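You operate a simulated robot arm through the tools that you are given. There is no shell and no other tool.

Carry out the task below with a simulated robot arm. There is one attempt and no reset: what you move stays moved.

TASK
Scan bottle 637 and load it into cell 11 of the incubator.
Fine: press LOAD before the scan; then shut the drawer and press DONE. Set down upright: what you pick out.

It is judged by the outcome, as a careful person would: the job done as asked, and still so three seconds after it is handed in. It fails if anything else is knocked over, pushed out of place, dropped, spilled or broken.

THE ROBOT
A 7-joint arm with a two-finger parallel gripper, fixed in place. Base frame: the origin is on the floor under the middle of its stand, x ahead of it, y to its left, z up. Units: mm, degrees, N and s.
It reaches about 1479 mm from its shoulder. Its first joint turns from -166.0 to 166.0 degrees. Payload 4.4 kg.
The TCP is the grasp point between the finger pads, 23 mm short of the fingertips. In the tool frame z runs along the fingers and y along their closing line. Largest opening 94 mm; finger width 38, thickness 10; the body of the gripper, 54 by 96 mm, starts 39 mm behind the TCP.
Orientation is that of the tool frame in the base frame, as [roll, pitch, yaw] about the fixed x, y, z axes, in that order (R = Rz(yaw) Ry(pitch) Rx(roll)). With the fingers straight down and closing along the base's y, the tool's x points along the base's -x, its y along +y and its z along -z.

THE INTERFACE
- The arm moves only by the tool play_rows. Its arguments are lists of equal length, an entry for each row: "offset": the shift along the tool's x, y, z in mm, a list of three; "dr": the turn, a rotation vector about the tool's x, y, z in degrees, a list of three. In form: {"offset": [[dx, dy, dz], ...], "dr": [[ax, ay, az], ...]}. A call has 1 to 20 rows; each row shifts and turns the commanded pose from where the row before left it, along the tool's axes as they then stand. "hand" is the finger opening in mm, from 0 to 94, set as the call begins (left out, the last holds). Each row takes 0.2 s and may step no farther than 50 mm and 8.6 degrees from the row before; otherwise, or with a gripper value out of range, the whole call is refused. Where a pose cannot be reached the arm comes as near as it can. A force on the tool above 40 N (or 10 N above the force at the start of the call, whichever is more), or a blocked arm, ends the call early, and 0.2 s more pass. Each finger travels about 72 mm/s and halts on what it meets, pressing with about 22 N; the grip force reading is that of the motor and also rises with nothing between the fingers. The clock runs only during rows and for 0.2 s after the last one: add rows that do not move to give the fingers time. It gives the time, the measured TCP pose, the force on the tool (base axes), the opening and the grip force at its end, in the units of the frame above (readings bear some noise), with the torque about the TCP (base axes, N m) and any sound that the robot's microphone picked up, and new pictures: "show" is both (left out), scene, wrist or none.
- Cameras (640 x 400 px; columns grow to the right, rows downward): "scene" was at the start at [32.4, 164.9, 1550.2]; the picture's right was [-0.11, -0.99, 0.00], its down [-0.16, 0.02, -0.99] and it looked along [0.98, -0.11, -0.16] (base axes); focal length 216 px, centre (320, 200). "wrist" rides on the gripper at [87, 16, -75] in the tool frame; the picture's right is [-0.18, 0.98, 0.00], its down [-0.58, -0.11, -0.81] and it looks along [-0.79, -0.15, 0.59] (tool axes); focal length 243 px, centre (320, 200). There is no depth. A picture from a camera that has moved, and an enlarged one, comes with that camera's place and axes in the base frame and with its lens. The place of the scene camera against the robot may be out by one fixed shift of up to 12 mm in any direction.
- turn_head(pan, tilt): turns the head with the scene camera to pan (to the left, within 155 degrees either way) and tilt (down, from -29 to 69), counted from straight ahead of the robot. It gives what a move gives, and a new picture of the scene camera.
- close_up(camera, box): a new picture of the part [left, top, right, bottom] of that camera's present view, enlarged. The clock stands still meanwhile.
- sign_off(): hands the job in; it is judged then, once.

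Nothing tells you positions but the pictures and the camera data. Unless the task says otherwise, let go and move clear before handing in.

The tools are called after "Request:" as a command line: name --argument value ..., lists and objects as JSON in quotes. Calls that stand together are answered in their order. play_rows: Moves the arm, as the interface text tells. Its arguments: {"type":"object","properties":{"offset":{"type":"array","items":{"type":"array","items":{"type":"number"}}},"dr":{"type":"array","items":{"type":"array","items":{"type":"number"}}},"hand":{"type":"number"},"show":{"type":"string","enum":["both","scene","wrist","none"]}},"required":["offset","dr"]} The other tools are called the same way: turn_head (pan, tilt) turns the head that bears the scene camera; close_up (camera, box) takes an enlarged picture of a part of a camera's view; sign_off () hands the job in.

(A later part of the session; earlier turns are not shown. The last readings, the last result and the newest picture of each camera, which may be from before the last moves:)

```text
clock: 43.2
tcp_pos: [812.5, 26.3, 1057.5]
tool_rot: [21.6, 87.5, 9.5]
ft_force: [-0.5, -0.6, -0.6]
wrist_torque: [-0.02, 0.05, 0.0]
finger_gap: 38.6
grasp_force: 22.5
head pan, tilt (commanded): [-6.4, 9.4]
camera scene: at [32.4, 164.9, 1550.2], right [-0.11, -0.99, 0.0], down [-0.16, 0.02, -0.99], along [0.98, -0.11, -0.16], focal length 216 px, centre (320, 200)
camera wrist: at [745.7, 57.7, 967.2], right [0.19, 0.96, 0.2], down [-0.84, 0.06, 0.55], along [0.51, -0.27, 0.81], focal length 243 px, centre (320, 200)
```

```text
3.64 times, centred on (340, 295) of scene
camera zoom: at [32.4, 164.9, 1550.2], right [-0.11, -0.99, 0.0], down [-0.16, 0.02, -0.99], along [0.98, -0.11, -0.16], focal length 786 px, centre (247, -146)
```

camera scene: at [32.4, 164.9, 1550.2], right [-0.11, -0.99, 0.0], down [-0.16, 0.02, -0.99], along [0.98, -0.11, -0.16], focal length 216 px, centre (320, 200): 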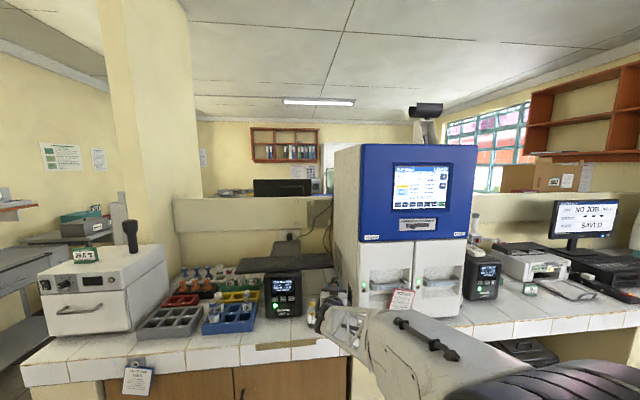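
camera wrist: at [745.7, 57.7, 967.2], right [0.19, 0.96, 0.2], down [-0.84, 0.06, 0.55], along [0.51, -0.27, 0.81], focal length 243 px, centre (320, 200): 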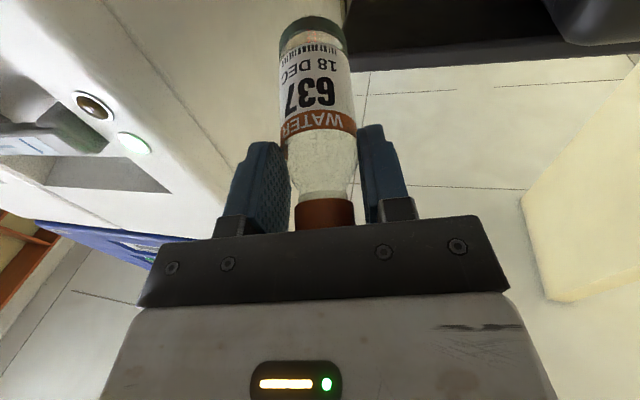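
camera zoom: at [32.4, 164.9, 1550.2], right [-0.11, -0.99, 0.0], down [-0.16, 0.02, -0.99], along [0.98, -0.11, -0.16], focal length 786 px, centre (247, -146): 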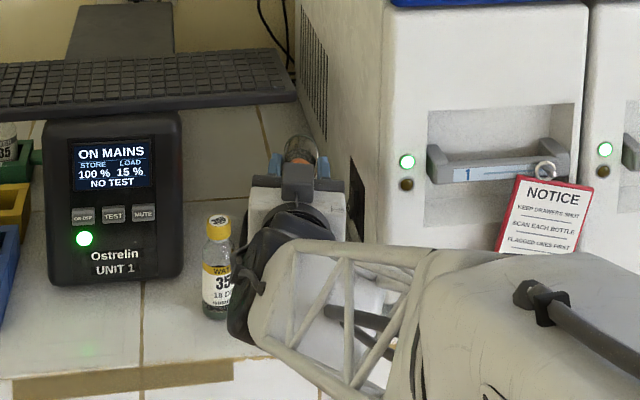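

Reachable now. I'll advance forward and slightly down so the barcode comes above the scanner window, in two stages.

Request:
play_rows --offset '[[10.2, 5.6, 27], [10.2, 5.6, 27], [10.2, 5.6, 27], [0, 0, 0]]' --dr '[[0, 0, 0], [0, 0, 0], [0, 0, 0], [0, 0, 0]]' --show "both"

Request:
close_up --camera "scene" --box '[280, 240, 400, 350]'

```text
clock: 44.2
tcp_pos: [897.1, 26.2, 1031.0]
tool_rot: [21.6, 87.4, 9.7]
ft_force: [-0.4, 0.1, -1.3]
wrist_torque: [0.0, 0.06, 0.02]
finger_gap: 38.5
grasp_force: 21.8
head pan, tilt (commanded): [-6.4, 9.4]
camera scene: at [32.5, 164.9, 1550.2], right [-0.11, -0.99, 0.0], down [-0.16, 0.02, -0.99], along [0.98, -0.11, -0.16], focal length 216 px, centre (320, 200)
camera wrist: at [831.0, 58.1, 941.7], right [0.19, 0.96, 0.2], down [-0.84, 0.06, 0.55], along [0.51, -0.27, 0.81], focal length 243 px, centre (320, 200)
```

scene: 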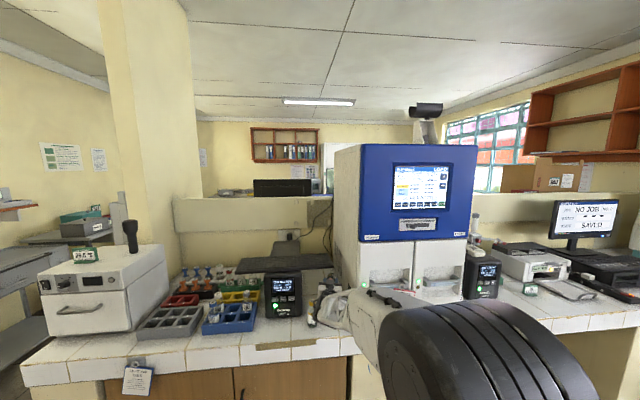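
wrist: 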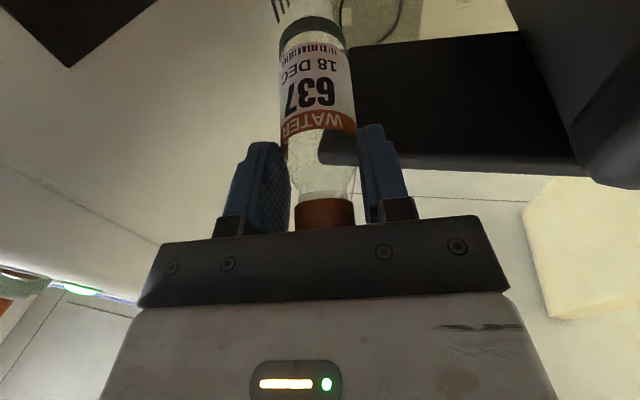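

```text
3.64 times, centred on (340, 295) of scene
camera zoom: at [32.5, 164.9, 1550.2], right [-0.11, -0.99, 0.0], down [-0.16, 0.02, -0.99], along [0.98, -0.11, -0.16], focal length 786 px, centre (247, -146)
```

zoom: 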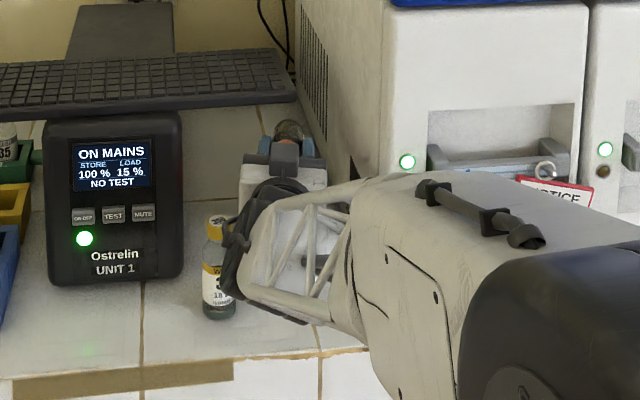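

Request:
play_rows --offset '[[5.6, 2.9, 13.5], [5.6, 2.9, 13.5], [0, 0, 0], [0, 0, 0]]' --dr '[[0, 0, 0], [0, 0, 0], [0, 0, 0], [0, 0, 0]]' --show "both"

Request:
close_up --camera "scene" --box '[280, 240, 400, 350]'

Request:
close_up --camera "scene" --box '[390, 155, 460, 215]'

```text
clock: 45.2
tcp_pos: [925.9, 26.3, 1022.0]
tool_rot: [21.8, 87.3, 9.9]
ft_force: [-0.2, 0.2, -0.5]
wrist_torque: [0.0, 0.03, -0.01]
finger_gap: 38.4
grasp_force: 22.4
head pan, tilt (commanded): [-6.4, 9.4]
camera scene: at [32.4, 164.9, 1550.2], right [-0.11, -0.99, 0.0], down [-0.16, 0.02, -0.99], along [0.98, -0.11, -0.16], focal length 216 px, centre (320, 200)
camera wrist: at [859.9, 57.3, 931.3], right [0.19, 0.96, 0.2], down [-0.84, 0.06, 0.55], along [0.51, -0.27, 0.81], focal length 243 px, centre (320, 200)
```

scene: 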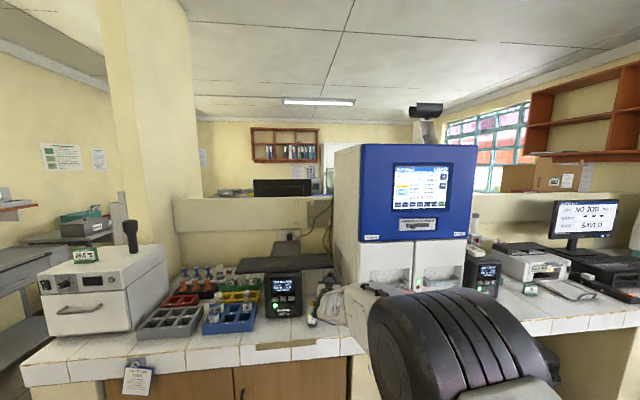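
wrist: 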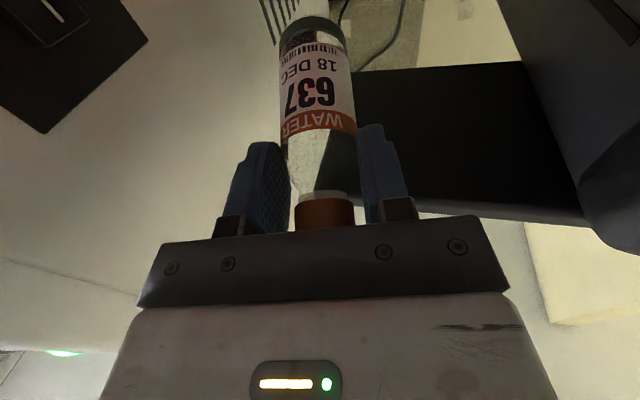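

```text
3.64 times, centred on (340, 295) of scene
camera zoom: at [32.4, 164.9, 1550.2], right [-0.11, -0.99, 0.0], down [-0.16, 0.02, -0.99], along [0.98, -0.11, -0.16], focal length 786 px, centre (247, -146)
```

zoom: 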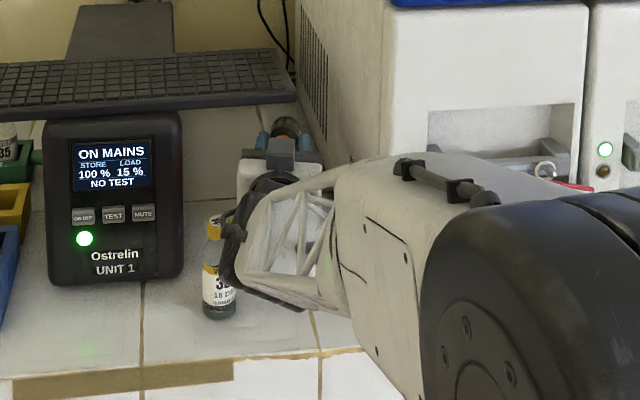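

```text
6.67 times, centred on (425, 185) of scene
camera zoom: at [32.4, 164.9, 1550.2], right [-0.11, -0.99, 0.0], down [-0.16, 0.02, -0.99], along [0.98, -0.11, -0.16], focal length 1440 px, centre (-380, 300)
```

zoom: 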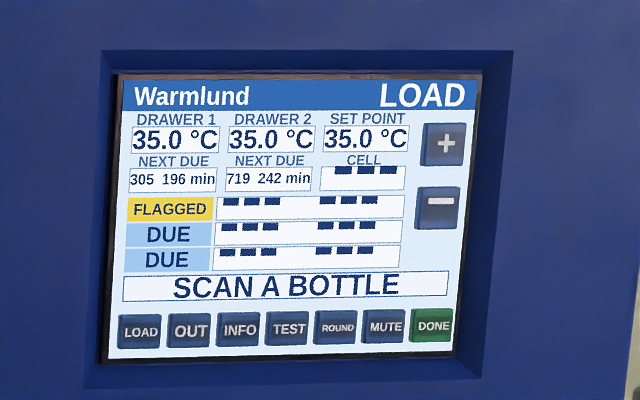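

No read yet; the barcode is about 70 mm above the window. I'll lower in small steps with pauses and listen for a beep.

Request:
play_rows --offset '[[10, 0, -0.4], [0, 0, 0], [10, 0, -0.4], [0, 0, 0], [0, 0, 0]]' --dr '[[0, 0, 0], [0, 0, 0], [0, 0, 0], [0, 0, 0], [0, 0, 0]]' --show "wrist"

```text
clock: 46.4
tcp_pos: [923.2, 26.5, 1000.8]
tool_rot: [21.6, 87.4, 9.7]
ft_force: [0.6, -0.1, -0.5]
wrist_torque: [0.04, 0.05, 0.01]
finger_gap: 38.5
grasp_force: 22.3
head pan, tilt (commanded): [-6.4, 9.4]
camera wrist: at [858.6, 59.0, 910.5], right [0.19, 0.96, 0.2], down [-0.84, 0.06, 0.55], along [0.51, -0.27, 0.81], focal length 243 px, centre (320, 200)
```

wrist: 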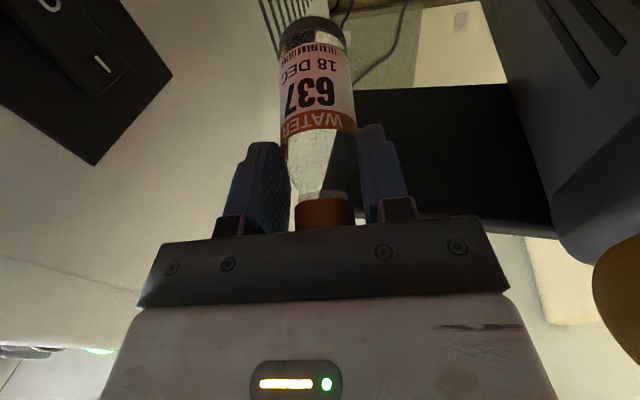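

I see reddish scanner light on the label. I'll zoom to see where it falls.

Request:
close_up --camera "wrist" --box '[260, 0, 370, 150]'

Request:
close_up --camera "scene" --box '[300, 260, 360, 330]'

```text
2.67 times, centred on (315, 75) of wrist
camera zoom: at [858.6, 59.0, 910.5], right [0.19, 0.96, 0.2], down [-0.84, 0.06, 0.55], along [0.51, -0.27, 0.81], focal length 647 px, centre (333, 533)
```

zoom: 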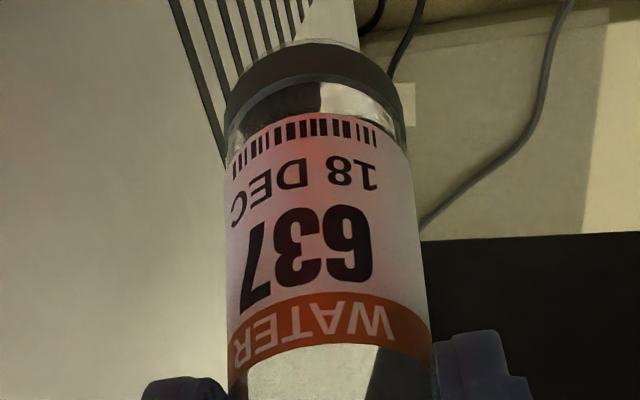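

```text
5.71 times, centred on (330, 295) of scene
camera zoom: at [32.4, 164.9, 1550.2], right [-0.11, -0.99, 0.0], down [-0.16, 0.02, -0.99], along [0.98, -0.11, -0.16], focal length 1235 px, centre (263, -343)
```

zoom: 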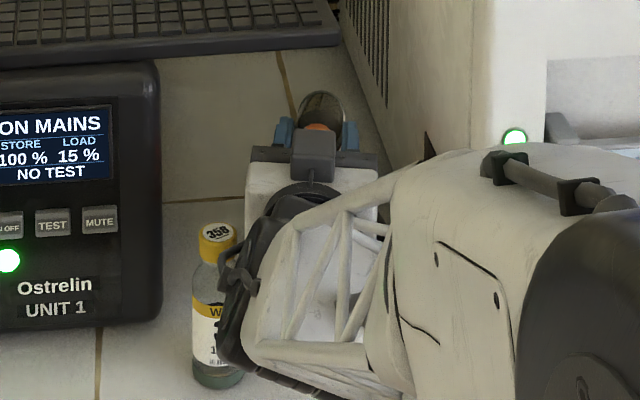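

The barcode is at about [974, 19, 966], roughly above the window. The window seems tilted toward the robot, so I'll slide the barcode back toward −x in small steps with pauses.

Request:
play_rows --offset '[[-0.5, -2.1, -9.8], [0, 0, 0], [-0.5, -2.1, -9.8], [0, 0, 0], [0, 0, 0]]' --dr '[[0, 0, 0], [0, 0, 0], [0, 0, 0], [0, 0, 0], [0, 0, 0]]' --show "wrist"

Request:
close_up --camera "wrist" --box '[260, 0, 370, 150]'

```text
clock: 47.6
tcp_pos: [906.0, 27.1, 999.8]
tool_rot: [21.6, 87.3, 9.7]
ft_force: [-0.3, 0.2, -1.6]
wrist_torque: [0.04, 0.04, 0.0]
finger_gap: 38.4
grasp_force: 22.4
head pan, tilt (commanded): [-6.4, 9.4]
camera wrist: at [840.3, 58.4, 909.6], right [0.19, 0.96, 0.2], down [-0.84, 0.06, 0.55], along [0.51, -0.27, 0.81], focal length 243 px, centre (320, 200)
```

wrist: 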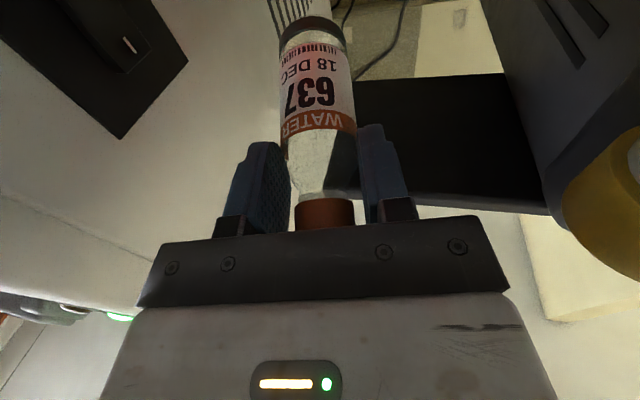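

```text
2.67 times, centred on (315, 75) of wrist
camera zoom: at [840.3, 58.4, 909.6], right [0.19, 0.96, 0.2], down [-0.84, 0.06, 0.55], along [0.51, -0.27, 0.81], focal length 647 px, centre (333, 533)
```

zoom: 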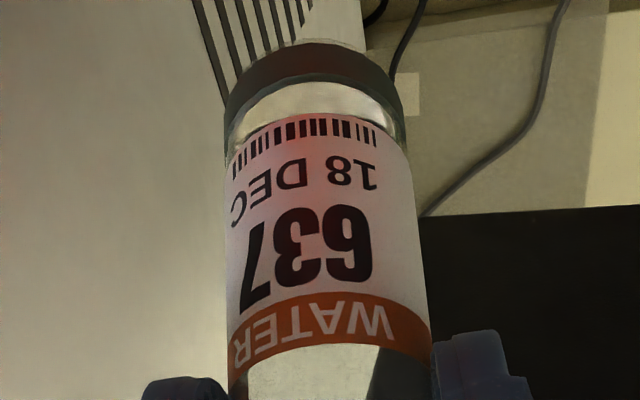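

The rim looks tilted about 17° toward the robot, so the label should be tipped a bit further. I'll rotate 10° more while keeping the barcode over the window.

Request:
play_rows --offset '[[4.5, -3.6, -9.7], [0, 0, 0], [0, 0, 0], [0, 0, 0]]' --dr '[[0, -5, 0], [0, -5, 0], [0, 0, 0], [0, 0, 0]]' --show "wrist"

Request:
close_up --camera "wrist" --box '[260, 0, 370, 150]'

```text
clock: 48.6
tcp_pos: [896.6, 25.3, 995.4]
tool_rot: [4.4, 77.6, -7.7]
ft_force: [0.3, 0.0, -0.7]
wrist_torque: [0.03, 0.02, -0.01]
finger_gap: 38.4
grasp_force: 22.1
head pan, tilt (commanded): [-6.4, 9.4]
camera wrist: at [846.3, 53.9, 893.9], right [0.16, 0.97, 0.2], down [-0.92, 0.08, 0.39], along [0.36, -0.24, 0.9], focal length 243 px, centre (320, 200)
```

wrist: 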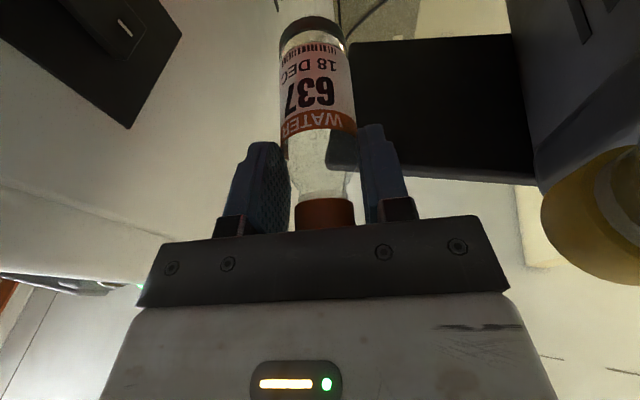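

```text
2.67 times, centred on (315, 75) of wrist
camera zoom: at [846.3, 53.9, 893.9], right [0.16, 0.97, 0.2], down [-0.92, 0.08, 0.39], along [0.36, -0.24, 0.9], focal length 647 px, centre (333, 533)
```

zoom: 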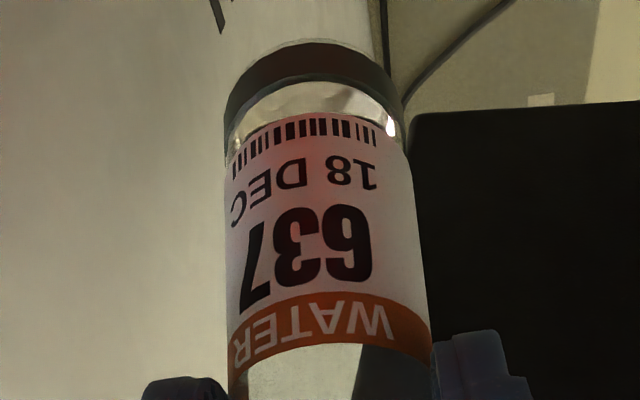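

Still no beep. I'll hold still for a moment in case it needs dwell time.

Request:
play_rows --offset '[[0, 0, 0], [0, 0, 0], [0, 0, 0], [0, 0, 0], [0, 0, 0], [0, 0, 0]]' --dr '[[0, 0, 0], [0, 0, 0], [0, 0, 0], [0, 0, 0], [0, 0, 0], [0, 0, 0]]' --show "scene"

Request:
close_up --camera "scene" --box '[390, 155, 460, 215]'

Request:
close_up --camera "scene" --box '[300, 260, 360, 330]'

```text
clock: 50.0
tcp_pos: [895.1, 25.6, 995.2]
tool_rot: [4.4, 77.6, -7.6]
ft_force: [0.8, 0.0, -0.9]
wrist_torque: [0.0, 0.01, 0.0]
finger_gap: 38.7
grasp_force: 21.9
head pan, tilt (commanded): [-6.4, 9.4]
camera scene: at [32.4, 164.9, 1550.2], right [-0.11, -0.99, 0.0], down [-0.16, 0.02, -0.99], along [0.98, -0.11, -0.16], focal length 216 px, centre (320, 200)
```

scene: 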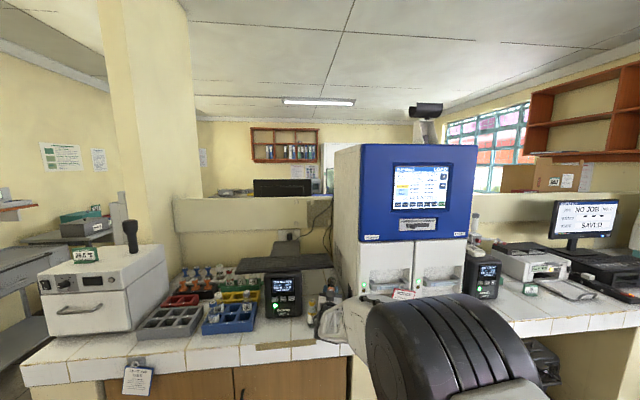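

```text
6.67 times, centred on (425, 185) of scene
camera zoom: at [32.4, 164.9, 1550.2], right [-0.11, -0.99, 0.0], down [-0.16, 0.02, -0.99], along [0.98, -0.11, -0.16], focal length 1440 px, centre (-380, 300)
```

zoom: 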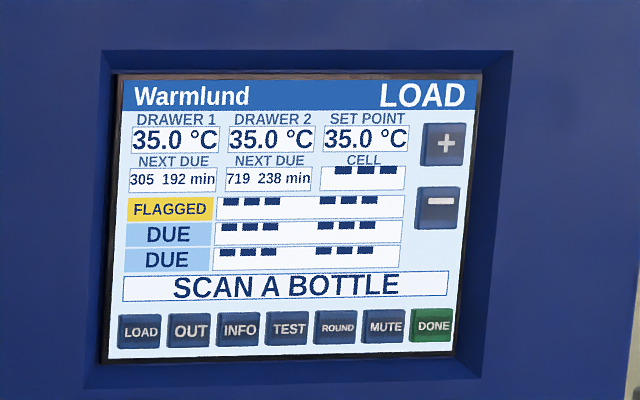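

```text
5.71 times, centred on (330, 295) of scene
camera zoom: at [32.4, 164.9, 1550.2], right [-0.11, -0.99, 0.0], down [-0.16, 0.02, -0.99], along [0.98, -0.11, -0.16], focal length 1235 px, centre (263, -343)
```

zoom: 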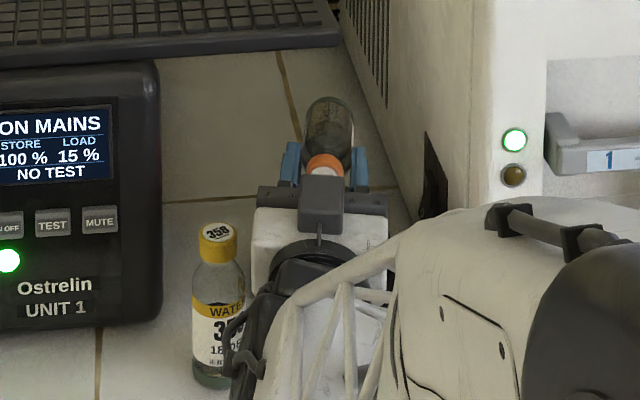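

The geometry looks right but it's still unread, so I'll bring the barcode closer, to about 40 mm above the red disc and centred on it.

Request:
play_rows --offset '[[7.8, 0.2, 6.3], [7.9, 0.1, 6.3], [0, 0, 0], [0, 0, 0], [0, 0, 0]]' --dr '[[0, 2.5, 0], [0, 2.5, 0], [0, 0, 0], [0, 0, 0], [0, 0, 0]]' --show "wrist"

Request:
close_up --camera "wrist" --box '[260, 0, 370, 150]'

```text
clock: 51.2
tcp_pos: [912.5, 20.9, 984.2]
tool_rot: [7.3, 82.3, -4.6]
ft_force: [0.6, 0.1, 0.0]
wrist_torque: [0.03, 0.01, 0.0]
finger_gap: 38.6
grasp_force: 21.9
head pan, tilt (commanded): [-6.4, 9.4]
camera wrist: at [853.6, 52.0, 887.1], right [0.18, 0.96, 0.2], down [-0.88, 0.07, 0.47], along [0.44, -0.26, 0.86], focal length 243 px, centre (320, 200)
```

wrist: 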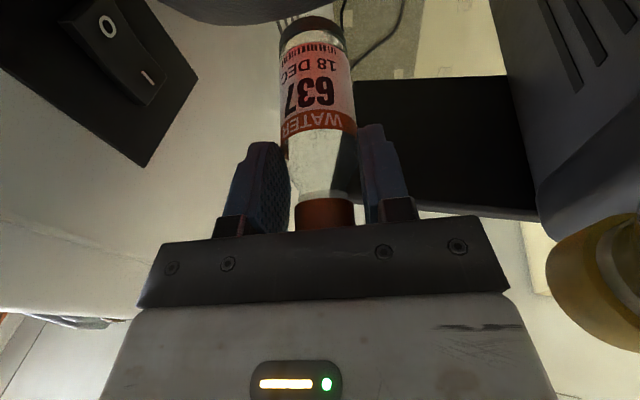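

```text
2.67 times, centred on (315, 75) of wrist
camera zoom: at [853.6, 52.0, 887.1], right [0.18, 0.96, 0.2], down [-0.88, 0.07, 0.47], along [0.44, -0.26, 0.86], focal length 647 px, centre (333, 533)
```

zoom: 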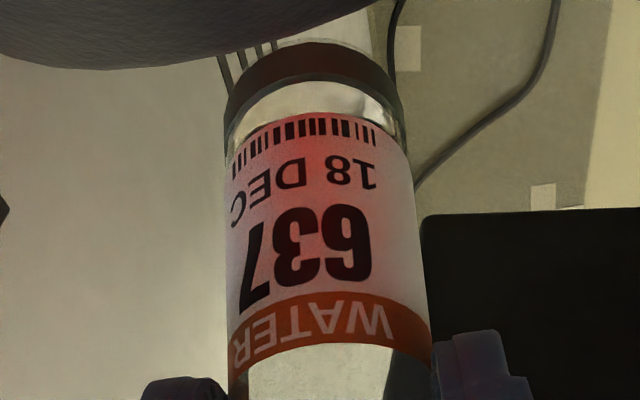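

The barcode is directly over the window at ~40 mm with red light on it, yet there's no read. I'll sweep slowly upward while tilting the label to face the window more squarely, listening for the scanner.

Request:
play_rows --offset '[[-5.5, 0, 0], [-5.5, 0, 0], [-5.5, 0, 0], [-5.5, 0, 0], [-5.5, 0, 0], [-5.5, 0, 0], [0, 0, 0]]' --dr '[[0, -2, 0], [0, -2, 0], [0, -2, 0], [0, -2, 0], [0, -2, 0], [0, -2, 0], [0, 0, 0]]' --show "wrist"

Request:
close_up --camera "wrist" --box '[260, 0, 370, 150]'

```text
clock: 52.8
tcp_pos: [903.8, 23.8, 1015.5]
tool_rot: [3.0, 70.6, -9.1]
ft_force: [0.3, -0.4, -0.9]
wrist_torque: [0.05, 0.03, 0.01]
finger_gap: 38.7
grasp_force: 21.9
head pan, tilt (commanded): [-6.4, 9.4]
camera wrist: at [866.1, 48.9, 908.3], right [0.14, 0.97, 0.19], down [-0.96, 0.09, 0.28], along [0.25, -0.22, 0.94], focal length 243 px, centre (320, 200)
```

wrist: 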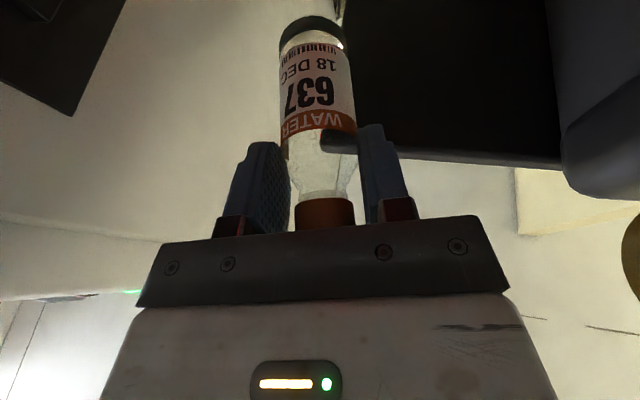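

```text
2.67 times, centred on (315, 75) of wrist
camera zoom: at [866.1, 48.9, 908.3], right [0.14, 0.97, 0.19], down [-0.96, 0.09, 0.28], along [0.25, -0.22, 0.94], focal length 647 px, centre (333, 533)
```

zoom: 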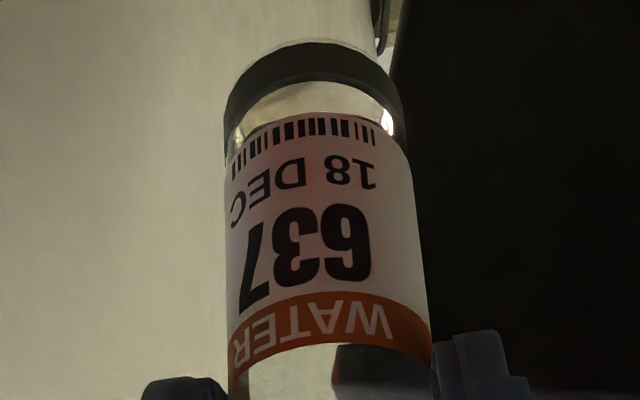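

Label now faces straight down at ~75 mm. I'll continue the sweep upward and dwell.

Request:
play_rows --offset '[[0, 0, 0], [0, 0, 0], [-7, 0, 2.5], [-7, 0, 2.5], [-7, 0, 2.5], [-7, 0, 2.5], [0, 0, 0], [0, 0, 0], [0, 0, 0]]' --dr '[[0, 0, 0], [0, 0, 0], [0, 0, 0], [0, 0, 0], [0, 0, 0], [0, 0, 0], [0, 0, 0], [0, 0, 0], [0, 0, 0]]' --show "both"

```text
clock: 54.8
tcp_pos: [903.0, 23.9, 1044.0]
tool_rot: [2.9, 70.7, -9.1]
ft_force: [0.5, 0.3, -0.5]
wrist_torque: [0.01, 0.1, -0.01]
finger_gap: 38.9
grasp_force: 22.3
head pan, tilt (commanded): [-6.4, 9.4]
camera scene: at [32.4, 164.9, 1550.2], right [-0.11, -0.99, 0.0], down [-0.16, 0.02, -0.99], along [0.98, -0.11, -0.16], focal length 216 px, centre (320, 200)
camera wrist: at [866.9, 49.3, 936.7], right [0.14, 0.97, 0.19], down [-0.96, 0.09, 0.28], along [0.25, -0.22, 0.94], focal length 243 px, centre (320, 200)
```

scene: 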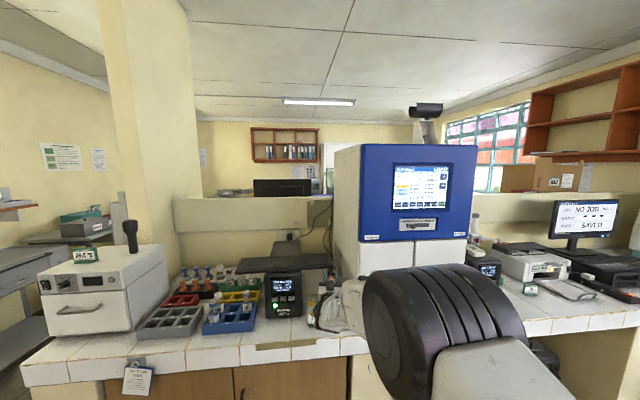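
wrist: 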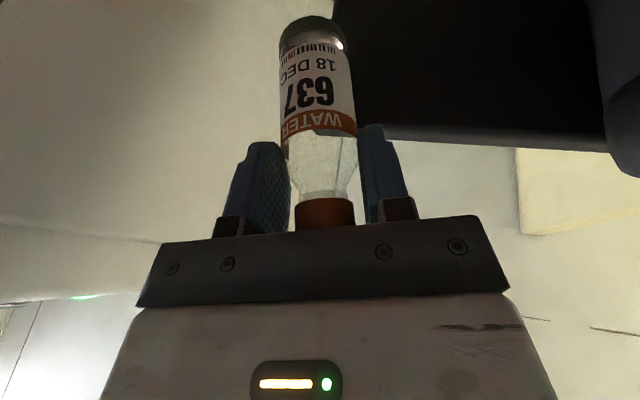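

Nothing at greater height either. I'll sweep back down with the label squarely facing the window, ending ~45 mm above it, and dwell.

Request:
play_rows --offset '[[11.3, -0.2, -4], [11.3, -0.2, -4], [11.3, -0.2, -4], [11.3, -0.2, -4], [9.4, -0.2, -3.3], [0, 0, 0], [0, 0, 0], [0, 0, 0], [0, 0, 0]]' --dr '[[0, 0, 0], [0, 0, 0], [0, 0, 0], [0, 0, 0], [0, 0, 0], [0, 0, 0], [0, 0, 0], [0, 0, 0], [0, 0, 0]]' --show "both"

Request:
close_up --camera "wrist" --box '[220, 0, 420, 150]'

Request:
close_up --camera "scene" --box '[300, 250, 370, 330]'

```text
clock: 56.8
tcp_pos: [902.5, 22.2, 987.2]
tool_rot: [2.9, 70.6, -9.1]
ft_force: [0.5, -0.4, 0.4]
wrist_torque: [0.04, 0.04, 0.02]
finger_gap: 38.6
grasp_force: 21.5
head pan, tilt (commanded): [-6.4, 9.4]
camera scene: at [32.4, 164.9, 1550.2], right [-0.11, -0.99, 0.0], down [-0.16, 0.02, -0.99], along [0.98, -0.11, -0.16], focal length 216 px, centre (320, 200)
camera wrist: at [865.6, 48.9, 880.3], right [0.14, 0.97, 0.19], down [-0.96, 0.09, 0.28], along [0.25, -0.22, 0.94], focal length 243 px, centre (320, 200)
```

scene: 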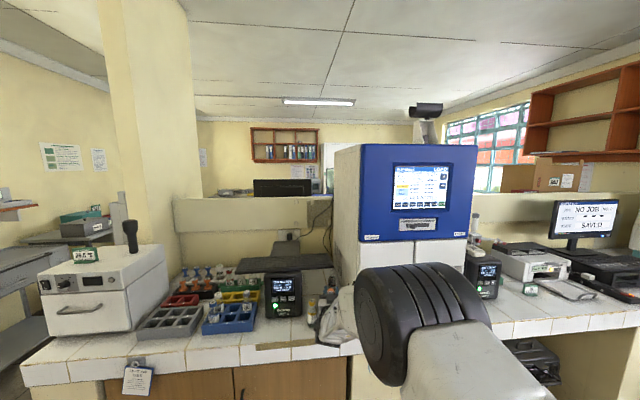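
wrist: 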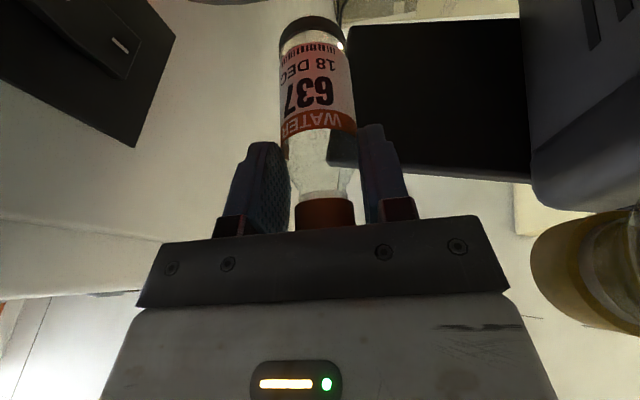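

```text
2.67 times, centred on (320, 75) of wrist
camera zoom: at [865.6, 48.9, 880.3], right [0.14, 0.97, 0.19], down [-0.96, 0.09, 0.28], along [0.25, -0.22, 0.94], focal length 647 px, centre (320, 533)
```

zoom: 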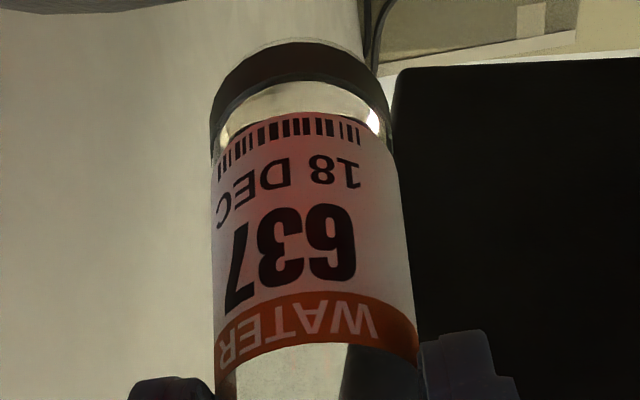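

```text
5.00 times, centred on (335, 290) of scene
camera zoom: at [32.4, 164.9, 1550.2], right [-0.11, -0.99, 0.0], down [-0.16, 0.02, -0.99], along [0.98, -0.11, -0.16], focal length 1080 px, centre (245, -250)
```

zoom: 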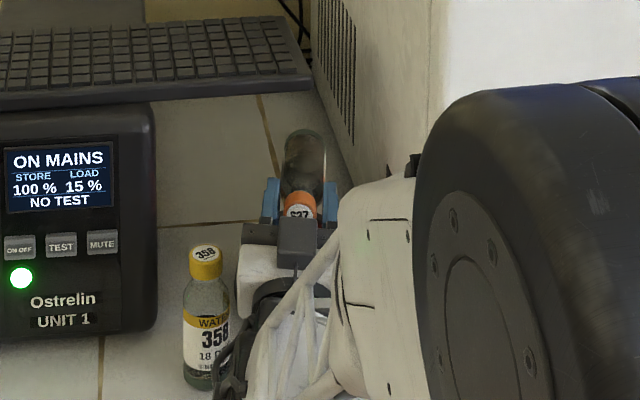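

I want to verify where the bottle really is relative to my model, so I'll zoom in on the scene view of the gripper and scanner area.

Request:
close_up --camera "scene" --box '[310, 265, 350, 305]'

Request:
close_up --camera "wrist" --box '[130, 0, 450, 240]'

```text
10.00 times, centred on (330, 285) of scene
camera zoom: at [32.4, 164.9, 1550.2], right [-0.11, -0.99, 0.0], down [-0.16, 0.02, -0.99], along [0.98, -0.11, -0.16], focal length 2161 px, centre (220, -650)
```

zoom: 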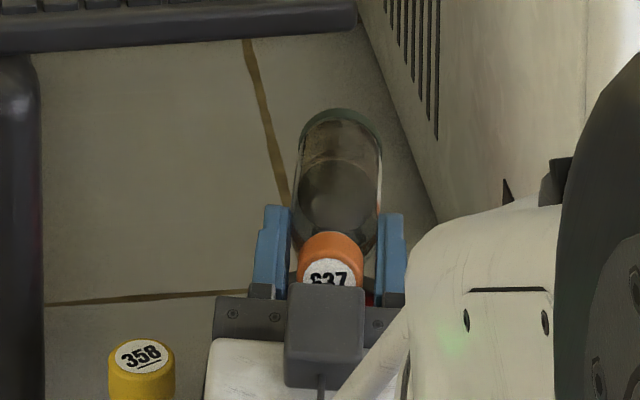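

```text
1.67 times, centred on (290, 120) of wrist
camera zoom: at [865.6, 48.9, 880.3], right [0.14, 0.97, 0.19], down [-0.96, 0.09, 0.28], along [0.25, -0.22, 0.94], focal length 404 px, centre (370, 333)
```

zoom: 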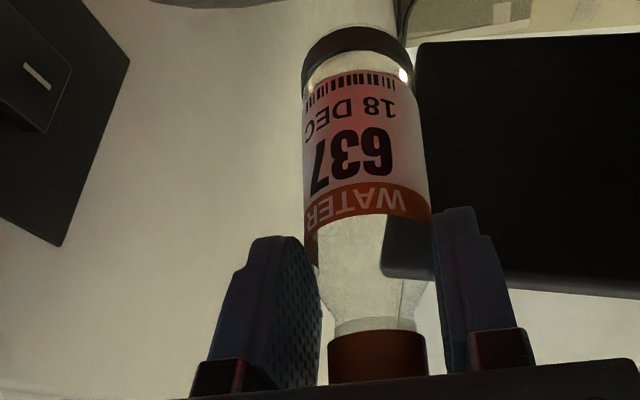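

The bottle sits ~10 mm higher in the hand than I'd modelled, so the barcode has been farther +x than intended. I'll sweep it back toward the robot over the window with the label facing down.

Request:
play_rows --offset '[[-3.3, -1.1, -9.4], [0, 0, 0], [-3.3, -1.1, -9.4], [0, 0, 0], [-3.3, -1.1, -9.4], [0, 0, 0], [-3.3, -1.1, -9.4], [0, 0, 0], [-3.3, -1.1, -9.4], [0, 0, 0], [0, 0, 0]]' --dr '[[0, 0, 0], [0, 0, 0], [0, 0, 0], [0, 0, 0], [0, 0, 0], [0, 0, 0], [0, 0, 0], [0, 0, 0], [0, 0, 0], [0, 0, 0], [0, 0, 0]]' --show "both"

Request:
close_up --camera "scene" --box '[310, 265, 350, 320]'

```text
clock: 59.2
tcp_pos: [854.1, 28.8, 985.9]
tool_rot: [2.9, 70.5, -9.4]
ft_force: [-0.5, 0.4, 0.0]
wrist_torque: [0.03, 0.0, 0.0]
finger_gap: 38.7
grasp_force: 22.2
head pan, tilt (commanded): [-6.4, 9.4]
camera scene: at [32.4, 164.9, 1550.2], right [-0.11, -0.99, 0.0], down [-0.16, 0.02, -0.99], along [0.98, -0.11, -0.16], focal length 216 px, centre (320, 200)
camera wrist: at [816.6, 54.3, 879.8], right [0.14, 0.97, 0.19], down [-0.96, 0.09, 0.28], along [0.25, -0.22, 0.94], focal length 243 px, centre (320, 200)
```

scene: 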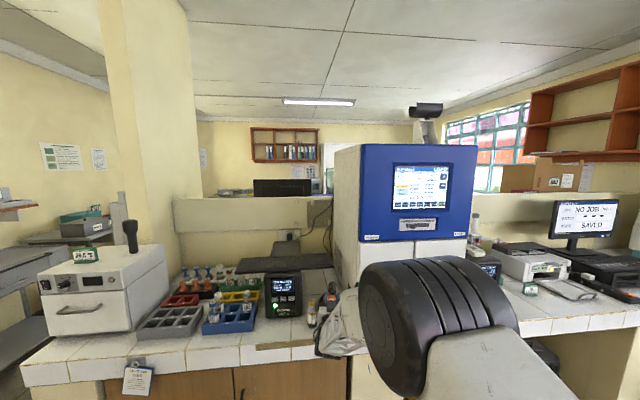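
wrist: 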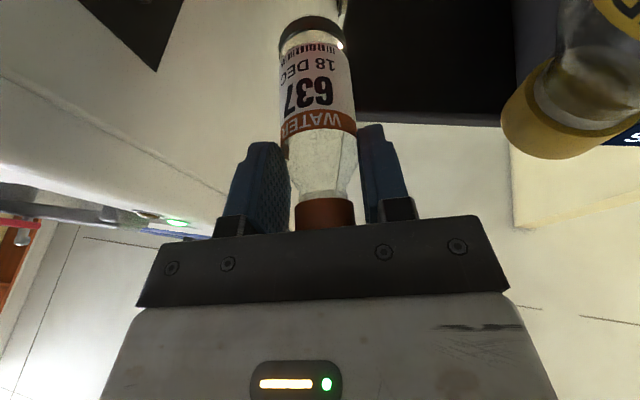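

```text
7.27 times, centred on (330, 292) of scene
camera zoom: at [32.4, 164.9, 1550.2], right [-0.11, -0.99, 0.0], down [-0.16, 0.02, -0.99], along [0.98, -0.11, -0.16], focal length 1571 px, centre (247, -473)
```

zoom: 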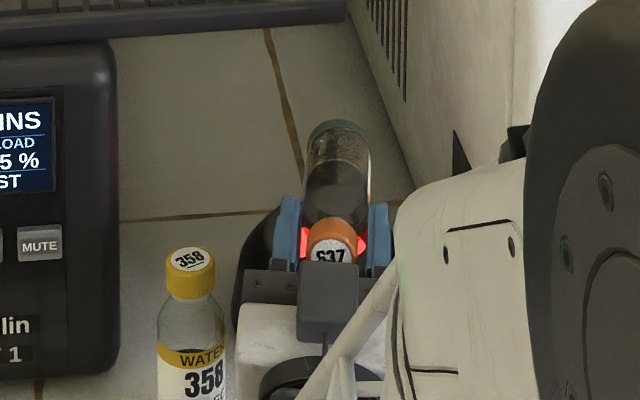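

Still nothing at this spacing. I'll try much closer to the window, about 25–30 mm, using a flatter tool angle so the wrist camera clears the bench.

Request:
play_rows --offset '[[0, 0, 0], [0, 0, 0], [0, 0, 0], [0, 0, 0]]' --dr '[[0, 5.5, 0], [0, 5.5, 0], [0, 5.5, 0], [0, 0, 0]]' --show "wrist"

Request:
close_up --camera "scene" --box '[310, 265, 350, 320]'

```text
clock: 60.2
tcp_pos: [853.8, 28.1, 985.8]
tool_rot: [18.5, 87.0, 6.7]
ft_force: [0.1, 0.1, -0.7]
wrist_torque: [0.0, 0.05, 0.01]
finger_gap: 38.8
grasp_force: 21.9
head pan, tilt (commanded): [-6.4, 9.4]
camera wrist: at [788.2, 58.8, 895.5], right [0.19, 0.96, 0.2], down [-0.84, 0.06, 0.54], along [0.51, -0.27, 0.82], focal length 243 px, centre (320, 200)
```

wrist: 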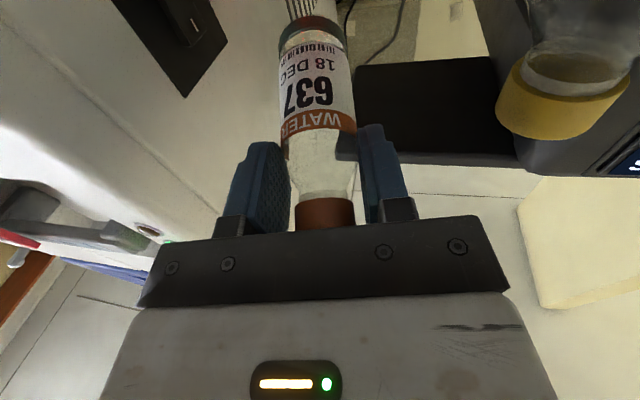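

```text
7.27 times, centred on (330, 292) of scene
camera zoom: at [32.4, 164.9, 1550.2], right [-0.11, -0.99, 0.0], down [-0.16, 0.02, -0.99], along [0.98, -0.11, -0.16], focal length 1571 px, centre (247, -473)
```

zoom: 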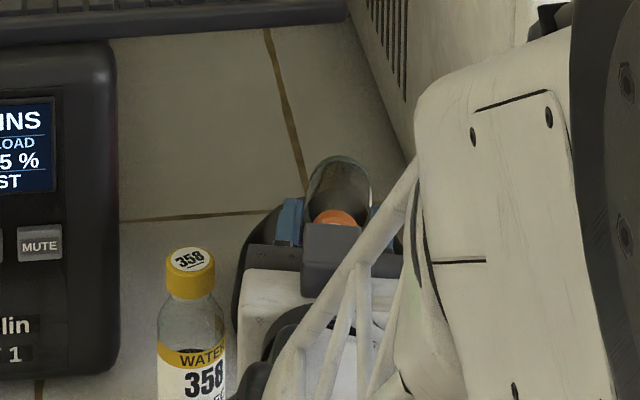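

Request:
play_rows --offset '[[0.8, 1.8, 16.2], [0.8, 1.8, 16.2], [0.8, 1.8, 16.2], [0, 0, 0], [6.7, 0, -0.4], [6.7, 0, -0.4], [0, 0, 0], [0, 0, 0], [0, 0, 0]]' --dr '[[0, 0, 0], [0, 0, 0], [0, 0, 0], [0, 0, 0], [0, 0, 0], [0, 0, 0], [0, 0, 0], [0, 0, 0], [0, 0, 0]]' --show "wrist"

Request:
close_up --camera "wrist" --box '[130, 0, 450, 150]'

Request:
close_up --camera "scene" --box '[310, 265, 350, 320]'

```text
clock: 62.2
tcp_pos: [901.8, 23.5, 973.0]
tool_rot: [18.2, 87.0, 6.3]
ft_force: [-0.1, 0.0, -1.1]
wrist_torque: [0.04, 0.0, 0.03]
finger_gap: 38.6
grasp_force: 22.4
head pan, tilt (commanded): [-6.4, 9.4]
camera wrist: at [837.0, 54.4, 881.6], right [0.19, 0.96, 0.2], down [-0.84, 0.06, 0.54], along [0.51, -0.27, 0.82], focal length 243 px, centre (320, 200)
```

wrist: 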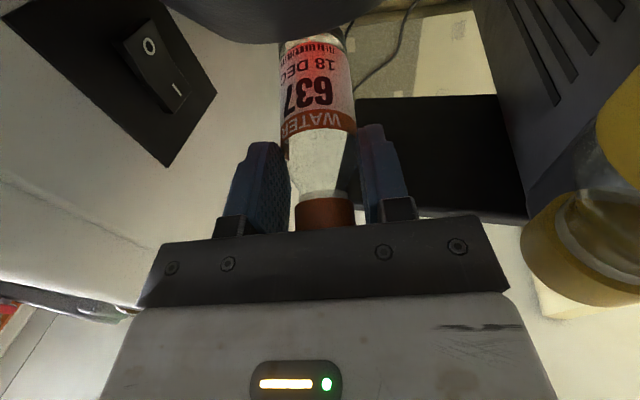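

```text
2.00 times, centred on (290, 75) of wrist
camera zoom: at [837.0, 54.4, 881.6], right [0.19, 0.96, 0.2], down [-0.84, 0.06, 0.54], along [0.51, -0.27, 0.82], focal length 485 px, centre (380, 450)
```

zoom: 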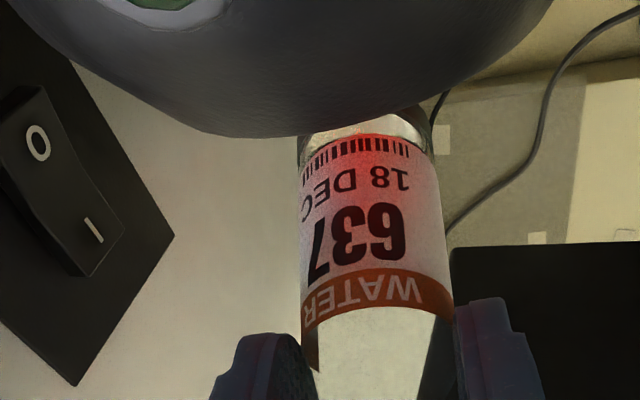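

```text
7.27 times, centred on (330, 292) of scene
camera zoom: at [32.4, 164.9, 1550.2], right [-0.11, -0.99, 0.0], down [-0.16, 0.02, -0.99], along [0.98, -0.11, -0.16], focal length 1571 px, centre (247, -473)
```

zoom: 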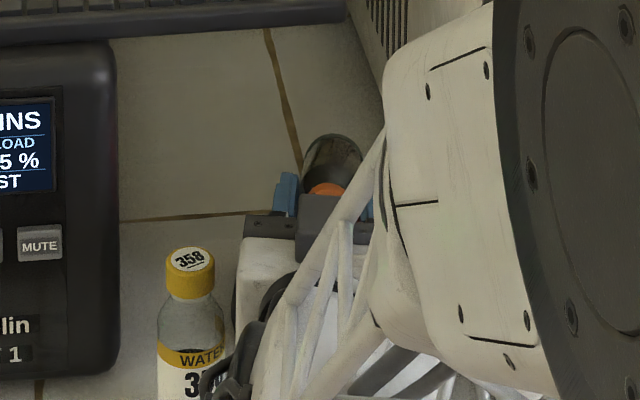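

The barcode is now ~30 mm above the window with red light on it. I'll hold here longer and check both the scanner lamp and incubator screen.

Request:
play_rows --offset '[[0, 0, 0], [0, 0, 0], [0, 0, 0], [0, 0, 0], [0, 0, 0], [0, 0, 0], [0, 0, 0], [0, 0, 0], [0, 0, 0], [0, 0, 0]]' --dr '[[0, 0, 0], [0, 0, 0], [0, 0, 0], [0, 0, 0], [0, 0, 0], [0, 0, 0], [0, 0, 0], [0, 0, 0], [0, 0, 0], [0, 0, 0]]' --show "wrist"

Request:
close_up --camera "scene" --box '[390, 155, 460, 215]'

Request:
close_up --camera "wrist" --box '[180, 0, 380, 90]'

```text
clock: 64.4
tcp_pos: [903.0, 23.9, 971.8]
tool_rot: [18.1, 86.9, 6.2]
ft_force: [0.0, 0.4, -0.1]
wrist_torque: [-0.01, 0.04, 0.0]
finger_gap: 38.4
grasp_force: 21.7
head pan, tilt (commanded): [-6.4, 9.4]
camera wrist: at [837.0, 54.4, 881.7], right [0.19, 0.96, 0.2], down [-0.84, 0.06, 0.54], along [0.51, -0.27, 0.82], focal length 243 px, centre (320, 200)
```

wrist: 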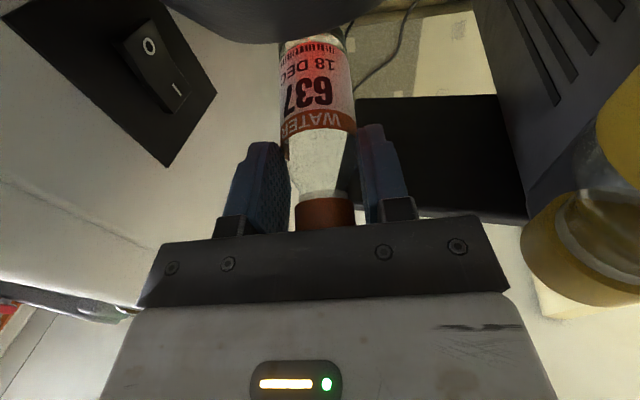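

```text
6.67 times, centred on (425, 185) of scene
camera zoom: at [32.4, 164.9, 1550.2], right [-0.11, -0.99, 0.0], down [-0.16, 0.02, -0.99], along [0.98, -0.11, -0.16], focal length 1440 px, centre (-380, 300)
```

zoom: 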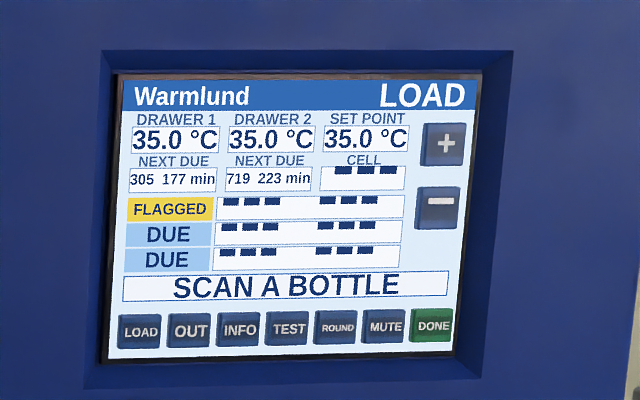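

```text
3.20 times, centred on (280, 45) of wrist
camera zoom: at [837.0, 54.4, 881.7], right [0.19, 0.96, 0.2], down [-0.84, 0.06, 0.54], along [0.51, -0.27, 0.82], focal length 776 px, centre (448, 696)
```

zoom: 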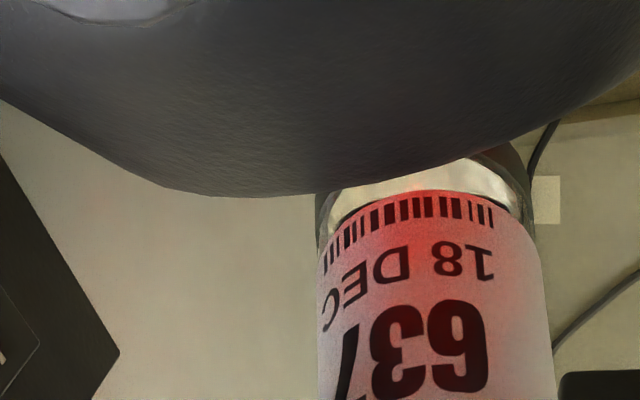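

Even right in the beam there's no read, so something about my assumption is off. I'll back the arm away and take a sharp, unobstructed look at the scanner.

Request:
play_rows --offset '[[-40, 0, 0], [-40, 0, -10], [-5, -5, -45], [-5, -5, -45], [0, 40, -10], [0, 45, 0], [0, 45, 0], [0, 0, 0]]' --dr '[[0, 0, 0], [0, 0, 0], [0, 0, 0], [0, 0, 0], [0, 0, 0], [0, 0, 0], [0, 0, 0], [0, 0, 0]]' --show "scene"

Request:
close_up --camera "scene" --box '[314, 285, 350, 323]'

```text
clock: 66.2
tcp_pos: [814.9, 164.7, 1061.6]
tool_rot: [18.4, 86.9, 6.4]
ft_force: [-0.4, 0.6, -0.7]
wrist_torque: [0.02, 0.0, 0.04]
finger_gap: 38.5
grasp_force: 22.4
head pan, tilt (commanded): [-6.4, 9.4]
camera scene: at [32.4, 164.9, 1550.2], right [-0.11, -0.99, 0.0], down [-0.16, 0.02, -0.99], along [0.98, -0.11, -0.16], focal length 216 px, centre (320, 200)
```

scene: 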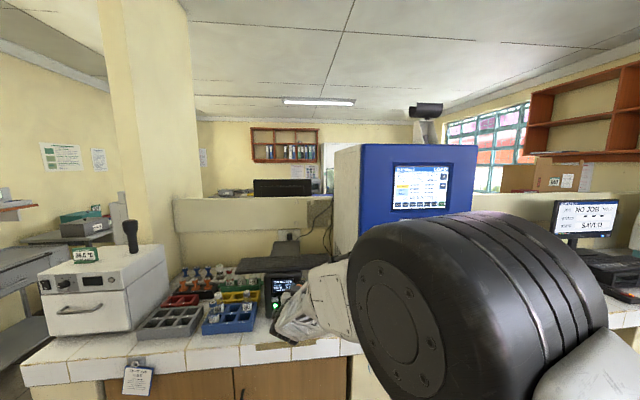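

```text
10.53 times, centred on (332, 304) of scene
camera zoom: at [32.4, 164.9, 1550.2], right [-0.11, -0.99, 0.0], down [-0.16, 0.02, -0.99], along [0.98, -0.11, -0.16], focal length 2274 px, centre (194, -895)
```

zoom: 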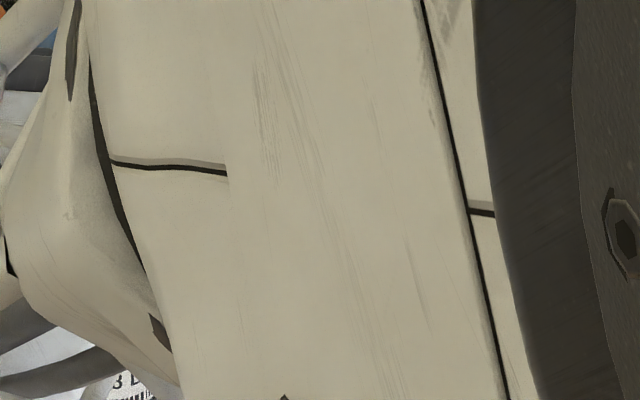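

Request:
play_rows --offset '[[0, 47, -10], [0, 47, -10], [0, 47, -10], [0, 47, -10], [0, 0, 0]]' --dr '[[0, 0, 0], [0, 0, 0], [0, 0, 0], [0, 0, 0], [0, 0, 0]]' --show "scene"

Request:
close_up --camera "scene" --box '[314, 285, 350, 323]'

Request:
close_up --camera "scene" --box '[290, 270, 360, 330]'

```text
clock: 67.4
tcp_pos: [813.2, 354.9, 1061.0]
tool_rot: [18.2, 87.0, 6.3]
ft_force: [-0.1, -0.4, -1.5]
wrist_torque: [0.01, 0.02, 0.02]
finger_gap: 38.3
grasp_force: 22.2
head pan, tilt (commanded): [-6.4, 9.4]
camera scene: at [32.4, 165.0, 1550.2], right [-0.11, -0.99, 0.0], down [-0.16, 0.02, -0.99], along [0.98, -0.11, -0.16], focal length 216 px, centre (320, 200)
```

scene: 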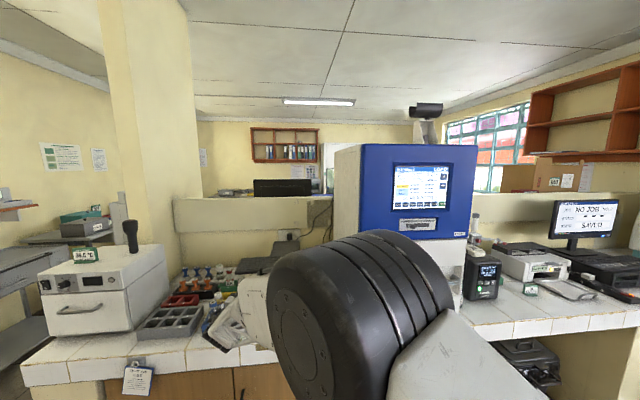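

```text
10.53 times, centred on (332, 304) of scene
camera zoom: at [32.4, 165.0, 1550.2], right [-0.11, -0.99, 0.0], down [-0.16, 0.02, -0.99], along [0.98, -0.11, -0.16], focal length 2274 px, centre (194, -895)
```

zoom: 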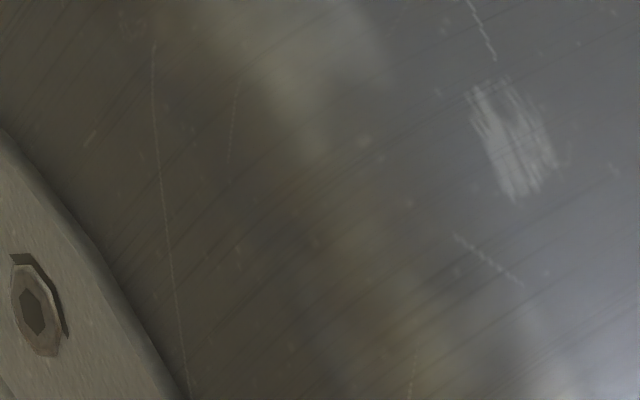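

```text
6.67 times, centred on (325, 300) of scene
camera zoom: at [32.4, 165.0, 1550.2], right [-0.11, -0.99, 0.0], down [-0.16, 0.02, -0.99], along [0.98, -0.11, -0.16], focal length 1440 px, centre (287, -467)
```

zoom: 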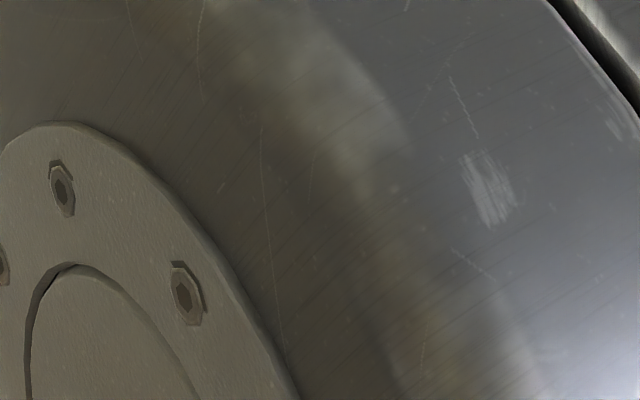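

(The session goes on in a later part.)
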